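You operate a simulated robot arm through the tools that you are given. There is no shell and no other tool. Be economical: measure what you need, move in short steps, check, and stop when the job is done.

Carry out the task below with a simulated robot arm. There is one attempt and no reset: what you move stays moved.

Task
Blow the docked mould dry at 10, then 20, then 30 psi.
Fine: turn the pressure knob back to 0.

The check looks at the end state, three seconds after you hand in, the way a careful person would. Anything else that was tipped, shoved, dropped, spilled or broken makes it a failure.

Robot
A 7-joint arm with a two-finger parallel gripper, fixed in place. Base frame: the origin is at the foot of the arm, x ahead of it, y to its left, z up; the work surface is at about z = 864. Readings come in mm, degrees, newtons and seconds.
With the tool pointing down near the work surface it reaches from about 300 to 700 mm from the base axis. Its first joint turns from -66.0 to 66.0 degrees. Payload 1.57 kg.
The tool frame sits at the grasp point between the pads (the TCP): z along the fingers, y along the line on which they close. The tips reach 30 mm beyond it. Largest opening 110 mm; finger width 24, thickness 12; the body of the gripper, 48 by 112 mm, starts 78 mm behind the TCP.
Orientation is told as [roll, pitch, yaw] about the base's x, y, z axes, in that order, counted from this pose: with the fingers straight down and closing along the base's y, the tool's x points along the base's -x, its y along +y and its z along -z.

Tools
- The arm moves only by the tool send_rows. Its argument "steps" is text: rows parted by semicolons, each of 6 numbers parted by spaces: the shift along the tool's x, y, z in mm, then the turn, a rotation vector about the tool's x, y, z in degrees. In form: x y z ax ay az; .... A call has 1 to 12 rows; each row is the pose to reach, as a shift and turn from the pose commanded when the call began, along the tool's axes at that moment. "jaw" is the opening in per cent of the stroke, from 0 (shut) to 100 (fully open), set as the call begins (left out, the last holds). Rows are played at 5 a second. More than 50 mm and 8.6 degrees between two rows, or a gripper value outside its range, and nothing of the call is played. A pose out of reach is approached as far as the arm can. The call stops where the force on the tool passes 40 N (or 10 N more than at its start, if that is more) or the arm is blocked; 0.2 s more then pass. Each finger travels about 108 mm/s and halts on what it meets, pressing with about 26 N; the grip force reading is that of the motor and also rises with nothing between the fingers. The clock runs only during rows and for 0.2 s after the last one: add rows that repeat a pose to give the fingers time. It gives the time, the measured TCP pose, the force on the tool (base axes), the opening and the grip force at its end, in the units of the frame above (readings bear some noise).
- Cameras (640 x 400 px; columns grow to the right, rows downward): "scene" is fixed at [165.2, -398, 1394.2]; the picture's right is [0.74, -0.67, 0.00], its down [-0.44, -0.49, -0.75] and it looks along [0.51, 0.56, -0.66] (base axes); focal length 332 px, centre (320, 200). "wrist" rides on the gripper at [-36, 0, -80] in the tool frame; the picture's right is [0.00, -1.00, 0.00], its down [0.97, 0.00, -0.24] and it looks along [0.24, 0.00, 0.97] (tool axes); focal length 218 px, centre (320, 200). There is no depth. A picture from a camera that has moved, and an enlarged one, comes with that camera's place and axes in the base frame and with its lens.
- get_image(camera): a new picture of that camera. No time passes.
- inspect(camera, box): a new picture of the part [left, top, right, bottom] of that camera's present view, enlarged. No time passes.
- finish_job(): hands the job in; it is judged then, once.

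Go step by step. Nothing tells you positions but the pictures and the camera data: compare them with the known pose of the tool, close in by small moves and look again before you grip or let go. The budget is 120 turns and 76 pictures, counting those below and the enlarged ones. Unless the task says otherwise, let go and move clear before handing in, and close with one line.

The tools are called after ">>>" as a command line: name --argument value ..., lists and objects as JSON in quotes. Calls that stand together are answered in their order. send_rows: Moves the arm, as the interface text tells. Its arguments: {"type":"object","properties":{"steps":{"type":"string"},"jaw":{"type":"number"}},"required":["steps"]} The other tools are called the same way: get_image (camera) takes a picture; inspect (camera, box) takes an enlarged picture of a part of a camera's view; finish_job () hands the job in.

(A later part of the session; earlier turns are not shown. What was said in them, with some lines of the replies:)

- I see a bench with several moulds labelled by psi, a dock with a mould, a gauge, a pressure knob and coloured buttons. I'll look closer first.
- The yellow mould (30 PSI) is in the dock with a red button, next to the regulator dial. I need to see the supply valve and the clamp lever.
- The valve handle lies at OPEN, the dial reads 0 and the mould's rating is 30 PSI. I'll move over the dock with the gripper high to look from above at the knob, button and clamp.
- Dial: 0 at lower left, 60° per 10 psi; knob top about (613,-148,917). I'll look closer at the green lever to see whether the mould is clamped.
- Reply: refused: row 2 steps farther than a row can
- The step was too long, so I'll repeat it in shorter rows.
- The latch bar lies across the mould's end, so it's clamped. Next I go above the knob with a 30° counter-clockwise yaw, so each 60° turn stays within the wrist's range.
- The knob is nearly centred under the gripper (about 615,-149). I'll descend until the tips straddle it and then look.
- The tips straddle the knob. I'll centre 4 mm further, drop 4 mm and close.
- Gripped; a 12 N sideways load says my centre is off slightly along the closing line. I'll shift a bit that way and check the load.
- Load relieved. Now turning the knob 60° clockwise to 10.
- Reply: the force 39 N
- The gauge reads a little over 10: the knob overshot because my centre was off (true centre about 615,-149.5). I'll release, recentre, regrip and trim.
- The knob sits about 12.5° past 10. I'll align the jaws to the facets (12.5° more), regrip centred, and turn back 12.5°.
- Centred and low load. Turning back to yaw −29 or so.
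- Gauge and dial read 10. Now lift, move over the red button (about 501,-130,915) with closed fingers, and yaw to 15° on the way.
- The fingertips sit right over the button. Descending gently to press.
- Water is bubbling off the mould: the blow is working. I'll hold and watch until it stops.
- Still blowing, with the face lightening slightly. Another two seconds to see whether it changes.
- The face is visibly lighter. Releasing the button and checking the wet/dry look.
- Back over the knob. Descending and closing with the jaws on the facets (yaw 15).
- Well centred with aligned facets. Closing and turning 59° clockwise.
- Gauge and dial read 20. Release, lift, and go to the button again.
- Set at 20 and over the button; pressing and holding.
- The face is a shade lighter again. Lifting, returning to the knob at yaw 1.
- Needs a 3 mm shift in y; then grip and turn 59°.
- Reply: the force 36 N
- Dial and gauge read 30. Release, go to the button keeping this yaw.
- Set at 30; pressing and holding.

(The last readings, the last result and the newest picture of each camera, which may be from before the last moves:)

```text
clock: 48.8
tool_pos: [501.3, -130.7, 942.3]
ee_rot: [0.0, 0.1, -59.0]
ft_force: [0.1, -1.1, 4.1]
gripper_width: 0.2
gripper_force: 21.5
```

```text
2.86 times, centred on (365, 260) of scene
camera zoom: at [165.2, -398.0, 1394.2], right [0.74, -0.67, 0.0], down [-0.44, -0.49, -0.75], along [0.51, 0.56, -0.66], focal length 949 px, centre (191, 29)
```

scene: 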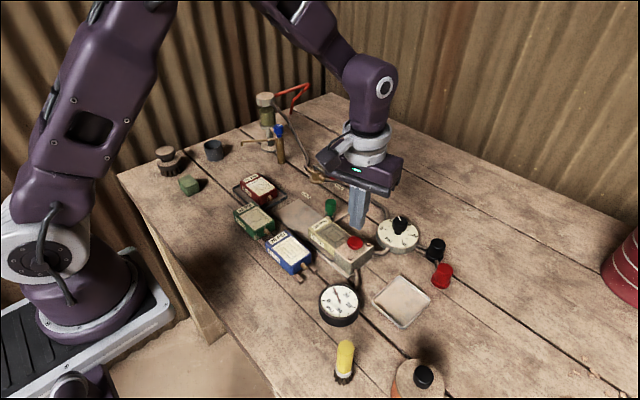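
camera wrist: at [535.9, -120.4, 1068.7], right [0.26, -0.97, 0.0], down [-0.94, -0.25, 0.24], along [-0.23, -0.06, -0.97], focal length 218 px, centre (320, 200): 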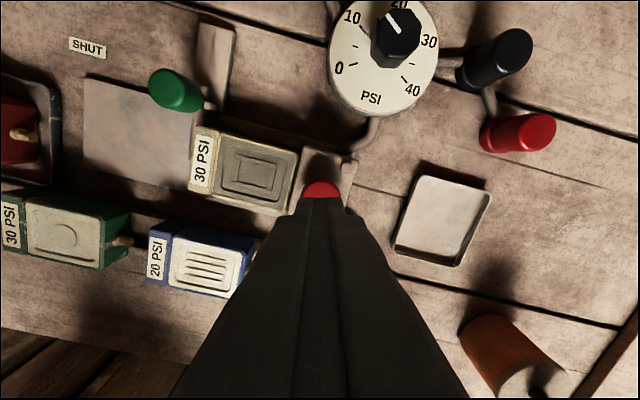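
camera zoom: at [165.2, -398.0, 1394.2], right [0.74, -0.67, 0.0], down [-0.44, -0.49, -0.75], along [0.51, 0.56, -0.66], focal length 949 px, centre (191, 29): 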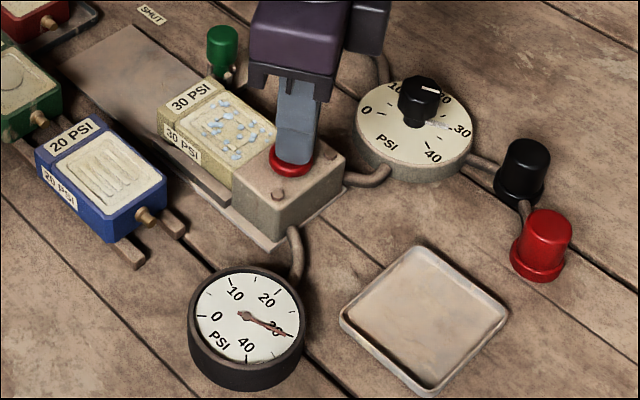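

The face now looks as pale as the other dry moulds. Lifting to check.

>>> send_rows --steps "0 0 -15 0 0 0;0 0 -46 0 0 0;0 0 -46 0 0 0;0 0 -46 0 0 0;0 0 -46 0 0 0"

>>> inspect --camera "scene" --box '[300, 190, 390, 290]'

```text
clock: 50.0
tool_pos: [502.7, -130.1, 990.7]
ee_rot: [0.0, -0.1, -59.1]
ft_force: [-0.5, -0.6, -0.7]
gripper_width: 0.0
gripper_force: 21.3
```

```text
4.00 times, centred on (345, 240) of scene
camera zoom: at [165.2, -398.0, 1394.2], right [0.74, -0.67, 0.0], down [-0.44, -0.49, -0.75], along [0.51, 0.56, -0.66], focal length 1329 px, centre (220, 40)
```

zoom: 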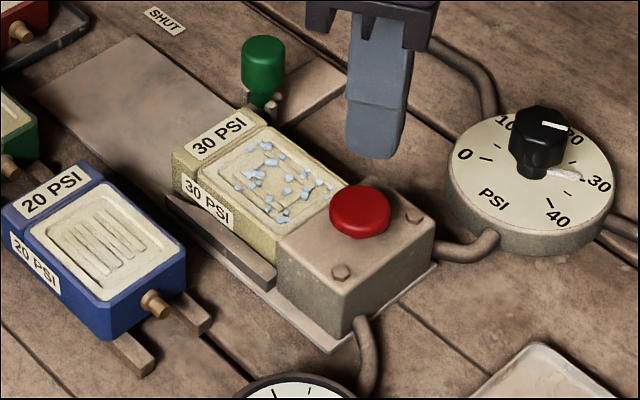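

Each stage lightened the mould; it now looks dry like the others. Back to the knob to turn it to 0.

>>> send_rows --steps "-25 29 0 0 0 0;-51 58 0 0 0 0;-76.1 87.5 0 0 0 0;-76.1 87.5 0 0 0 0;-76.1 87.5 30 0 0 0;-76.1 87.5 55 0 0 0;-76.1 87.5 65 0 0 0;-76.1 87.5 65 0 0 0" --jaw 50

>>> inspect --camera "wrist" --box '[240, 150, 400, 250]'

```text
clock: 51.8
tool_pos: [615.7, -151.0, 924.7]
ee_rot: [0.0, 0.0, -59.0]
ft_force: [-0.3, 0.9, -0.5]
gripper_width: 55.1
gripper_force: 0.1
```

```text
4.00 times, centred on (320, 200) of wrist
camera zoom: at [633.5, -182.4, 1003.8], right [-0.86, -0.51, 0.0], down [-0.5, 0.83, 0.24], along [-0.12, 0.21, -0.97], focal length 873 px, centre (320, 200)
```

zoom: 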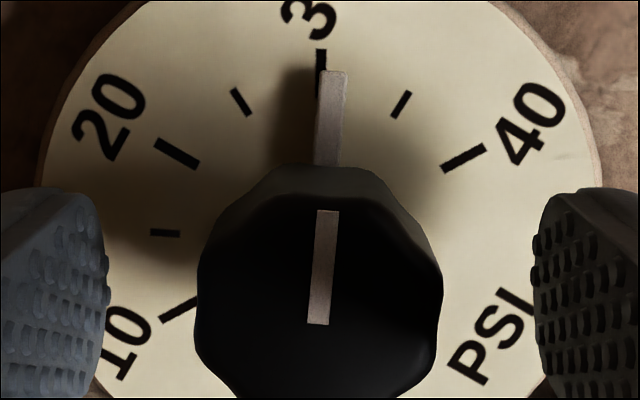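

Centred. Closing and turning back 90° counter-clockwise (first half of 180°).

>>> send_rows --steps "0 0 0 0 0 0;0 0 0 0 0 0;0 0 0 0 0 0" --jaw 0

>>> send_rows --steps "0 0 0 0 0 -8;0 0 0 0 0 -16;0 0 0 0 0 -24;0 0 0 0 0 -32;0 0 0 0 0 -40;0 0 0 0 0 -48;0 0 0 0 0 -56;0 0 0 0 0 -64;0 0 0 0 0 -72;0 0 0 0 0 -80;0 0 0 0 0 -88;0 0 0 0 0 -90"

>>> send_rows --steps "0 0 0 0 0 0;0 0 0 0 0 0;0 0 0 0 0 0" --jaw 50

>>> inspect --camera "wrist" --box '[240, 150, 400, 250]'

```text
clock: 52.6
tool_pos: [615.9, -151.1, 924.3]
ee_rot: [0.1, -0.1, -59.0]
ft_force: [2.8, 1.1, -3.4]
gripper_width: 29.3
gripper_force: 38.7
```

```text
clock: 55.2
tool_pos: [616.0, -149.7, 926.2]
ee_rot: [0.2, -0.1, 31.0]
ft_force: [-9.6, 33.3, 3.7]
gripper_width: 29.5
gripper_force: 38.9
```

```text
clock: 56.0
tool_pos: [616.9, -151.3, 924.9]
ee_rot: [0.0, 0.1, 31.0]
ft_force: [0.4, 0.6, -0.6]
gripper_width: 54.8
gripper_force: 0.1
```

```text
4.00 times, centred on (320, 200) of wrist
camera zoom: at [646.8, -134.5, 1004.0], right [0.51, -0.86, 0.0], down [-0.83, -0.5, 0.24], along [-0.21, -0.12, -0.97], focal length 873 px, centre (320, 200)
```

zoom: 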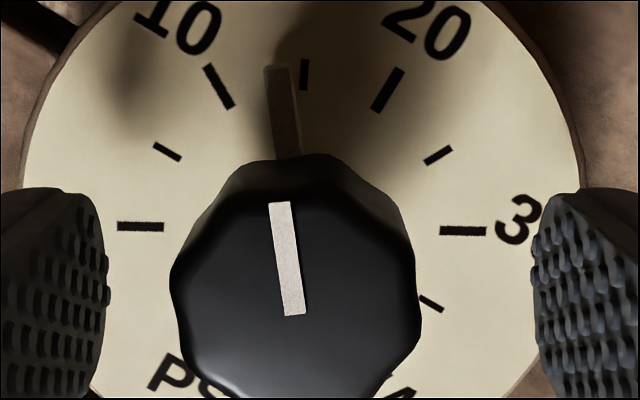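

The knob is about halfway (slightly further than 90°). I'll swing the open jaws back 84°, recentre by 2.5 mm and regrip.

>>> send_rows --steps "0 2.5 0 0 0 8;0 2.5 0 0 0 16;0 2.5 0 0 0 24;0 2.5 0 0 0 32;0 2.5 0 0 0 40;0 2.5 0 0 0 48;0 2.5 0 0 0 56;0 2.5 0 0 0 64;0 2.5 0 0 0 72;0 2.5 0 0 0 80;0 2.5 0 0 0 84;0 2.5 0 0 0 84"

>>> inspect --camera "wrist" --box '[240, 150, 400, 250]'

```text
clock: 58.6
tool_pos: [614.0, -151.1, 924.8]
ee_rot: [-0.1, -0.1, -53.1]
ft_force: [-0.1, 0.4, 0.1]
gripper_width: 54.8
gripper_force: 0.0
```

```text
4.00 times, centred on (320, 200) of wrist
camera zoom: at [636.2, -180.0, 1004.4], right [-0.8, -0.6, 0.0], down [-0.58, 0.78, 0.24], along [-0.14, 0.19, -0.97], focal length 873 px, centre (320, 200)
```

zoom: 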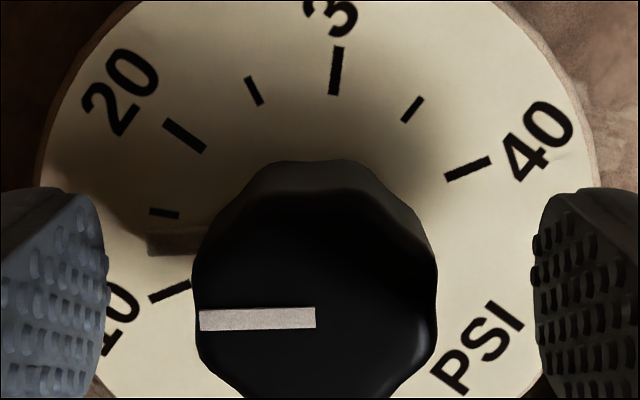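

Aligned and centred. Gripping and turning back, stopping a couple of degrees short to check.

>>> send_rows --steps "0 0 0 0 0 0;0 0 0 0 0 0;0 0 0 0 0 0" --jaw 0

>>> send_rows --steps "0 0 0 0 0 -8;0 0 0 0 0 -16;0 0 0 0 0 -24;0 0 0 0 0 -32;0 0 0 0 0 -40;0 0 0 0 0 -48;0 0 0 0 0 -56;0 0 0 0 0 -64;0 0 0 0 0 -72;0 0 0 0 0 -78;0 0 0 0 0 -81;0 0 0 0 0 -81"

>>> inspect --camera "wrist" --box '[240, 150, 400, 250]'

>>> inspect --camera "scene" --box '[315, 280, 365, 330]'

```text
clock: 59.4
tool_pos: [614.9, -150.4, 924.7]
ee_rot: [0.0, 0.0, -53.0]
ft_force: [4.8, 2.3, -1.9]
gripper_width: 29.5
gripper_force: 39.4
```

```text
clock: 62.0
tool_pos: [616.6, -150.5, 925.0]
ee_rot: [-0.1, -0.2, 27.9]
ft_force: [16.3, 12.4, 7.4]
gripper_width: 29.3
gripper_force: 39.2
```

```text
4.00 times, centred on (320, 200) of wrist
camera zoom: at [646.7, -133.7, 1004.4], right [0.47, -0.88, 0.0], down [-0.86, -0.46, 0.24], along [-0.21, -0.11, -0.97], focal length 873 px, centre (320, 200)
```

zoom: 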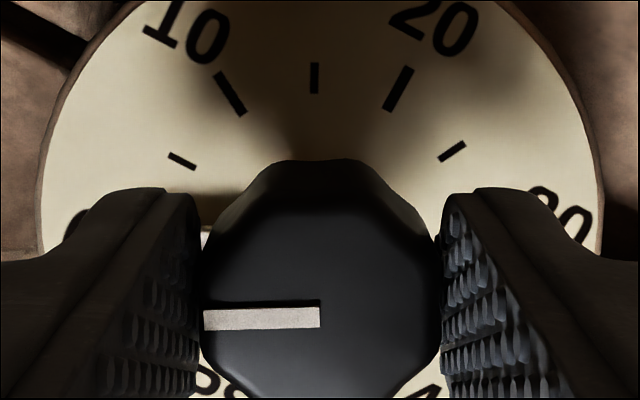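

```text
8.00 times, centred on (340, 305) of scene
camera zoom: at [165.5, -397.7, 1394.2], right [0.74, -0.67, 0.0], down [-0.44, -0.49, -0.75], along [0.51, 0.56, -0.66], focal length 2658 px, centre (160, -640)
```

zoom: 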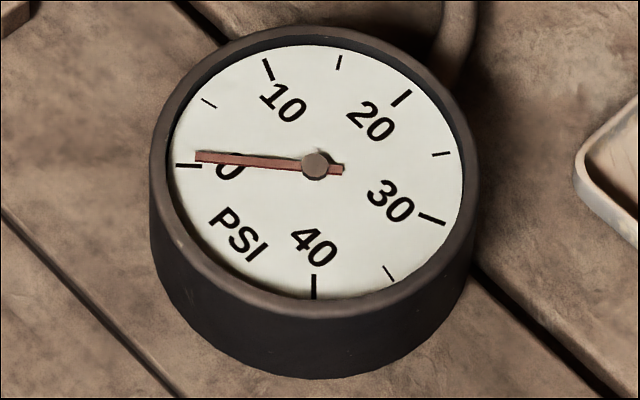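

The gauge shows about half a psi. A further 3° back, then release and check.

>>> send_rows --steps "0 0 0 0 0 -1.5;0 0 0 0 0 -3;0 0 0 0 0 -3"

>>> send_rows --steps "0 0 0 0 0 0;0 0 0 0 0 0;0 0 0 0 0 0" --jaw 50

>>> inspect --camera "wrist" --box '[240, 150, 400, 250]'

>>> inspect --camera "scene" --box '[315, 280, 365, 330]'

```text
clock: 62.8
tool_pos: [616.9, -150.1, 925.7]
ee_rot: [-0.1, 0.0, 31.1]
ft_force: [6.9, 9.4, 22.5]
gripper_width: 29.5
gripper_force: 39.1
```

```text
clock: 63.6
tool_pos: [615.4, -150.6, 924.5]
ee_rot: [-0.1, 0.1, 31.1]
ft_force: [0.3, 1.2, 0.1]
gripper_width: 54.8
gripper_force: 0.0
```

```text
4.00 times, centred on (320, 200) of wrist
camera zoom: at [645.5, -132.3, 1003.3], right [0.51, -0.86, 0.0], down [-0.83, -0.5, 0.24], along [-0.21, -0.12, -0.97], focal length 873 px, centre (320, 200)
```

zoom: 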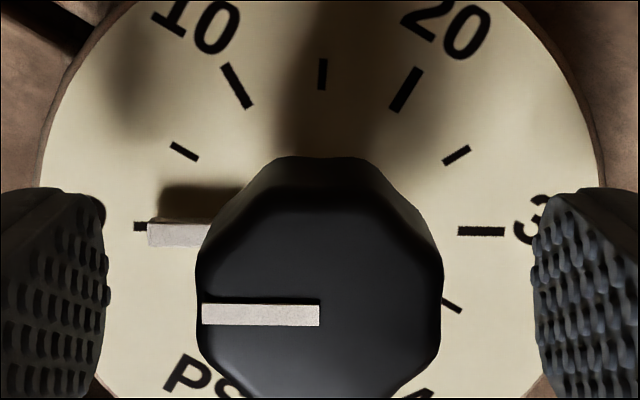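

```text
8.00 times, centred on (340, 305) of scene
camera zoom: at [165.2, -398.0, 1394.2], right [0.74, -0.67, 0.0], down [-0.44, -0.49, -0.75], along [0.51, 0.56, -0.66], focal length 2658 px, centre (160, -640)
```

zoom: 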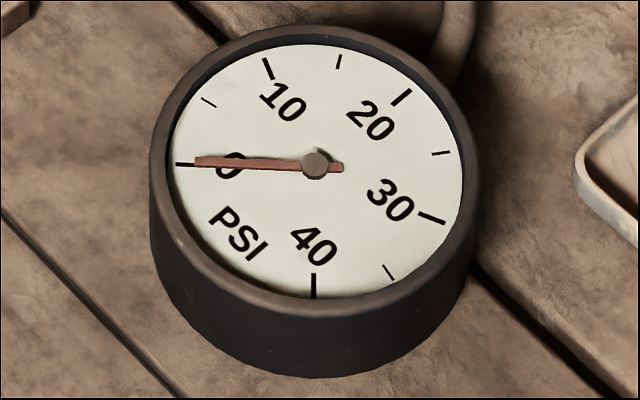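

Very near 0, maybe 0.3 psi remaining. One more small nudge of 2.5°.

>>> send_rows --steps "0 0 0 0 0 0;0 0 0 0 0 0;0 0 0 0 0 0" --jaw 0

>>> send_rows --steps "0 0 0 0 0 -1.3;0 0 0 0 0 -2.5;0 0 0 0 0 -2.5"

>>> send_rows --steps "0 0 0 0 0 0;0 0 0 0 0 0;0 0 -30 0 0 0;0 0 -70 0 0 0;0 0 -110 0 0 0;0 0 -110 0 0 0" --jaw 50

>>> inspect --camera "wrist" --box '[260, 130, 390, 230]'

>>> inspect --camera "scene" --box '[315, 280, 365, 330]'

>>> get_image --camera "scene"

```text
clock: 64.4
tool_pos: [614.3, -150.3, 925.2]
ee_rot: [-0.1, 0.0, 31.0]
ft_force: [-3.0, 0.5, -0.6]
gripper_width: 29.5
gripper_force: 39.6
```

```text
clock: 65.2
tool_pos: [614.6, -151.1, 924.7]
ee_rot: [0.0, -0.1, 33.4]
ft_force: [5.1, -4.0, -6.2]
gripper_width: 29.7
gripper_force: 39.5
```

```text
clock: 66.6
tool_pos: [615.2, -150.6, 1035.3]
ee_rot: [0.0, 0.0, 33.5]
ft_force: [0.6, -0.8, 0.1]
gripper_width: 55.1
gripper_force: 0.0
```

```text
4.00 times, centred on (325, 180) of wrist
camera zoom: at [644.8, -130.5, 1115.1], right [0.55, -0.83, 0.0], down [-0.81, -0.54, 0.24], along [-0.2, -0.13, -0.97], focal length 873 px, centre (300, 280)
```

zoom: 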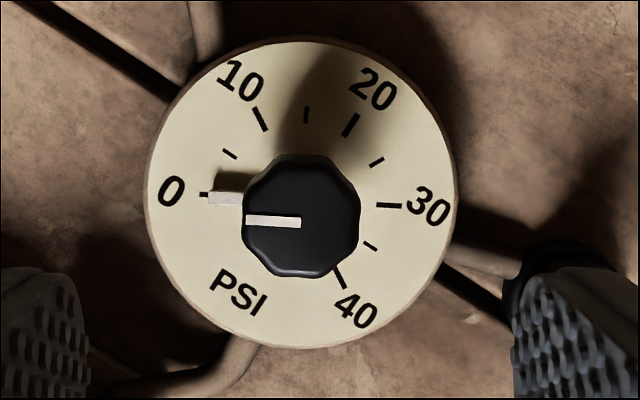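

```text
8.00 times, centred on (340, 305) of scene
camera zoom: at [165.2, -398.0, 1394.2], right [0.74, -0.67, 0.0], down [-0.44, -0.49, -0.75], along [0.51, 0.56, -0.66], focal length 2658 px, centre (160, -640)
```

zoom: 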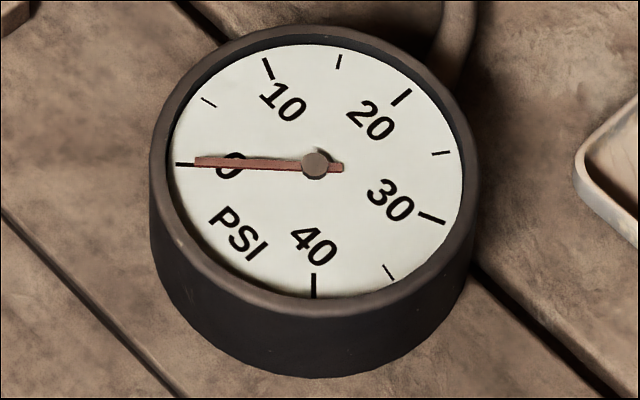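

```text
23 pictures are left
```

scene: 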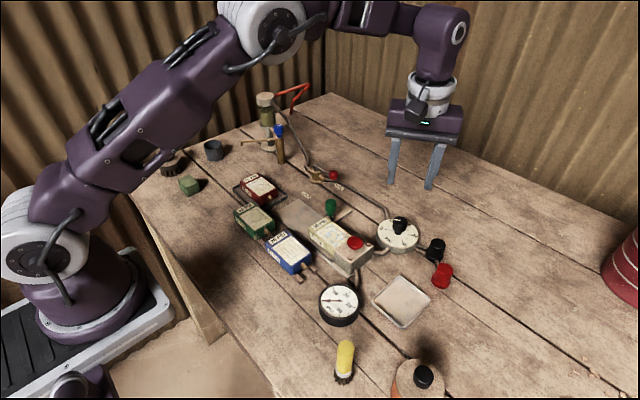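

The knob is at its 0 stop, since the last nudge changed nothing on the gauge. The arm is clear and everything else is undisturbed, so I'm handing in.

>>> finish_job

```text
The job is handed in.
```

I blew the docked mould at 10, then 20, then 30 psi, holding the button about 4–5 seconds each time. Its face ended as pale as the dry moulds, though some droplets still showed on it, and the pressure knob is back at 0.
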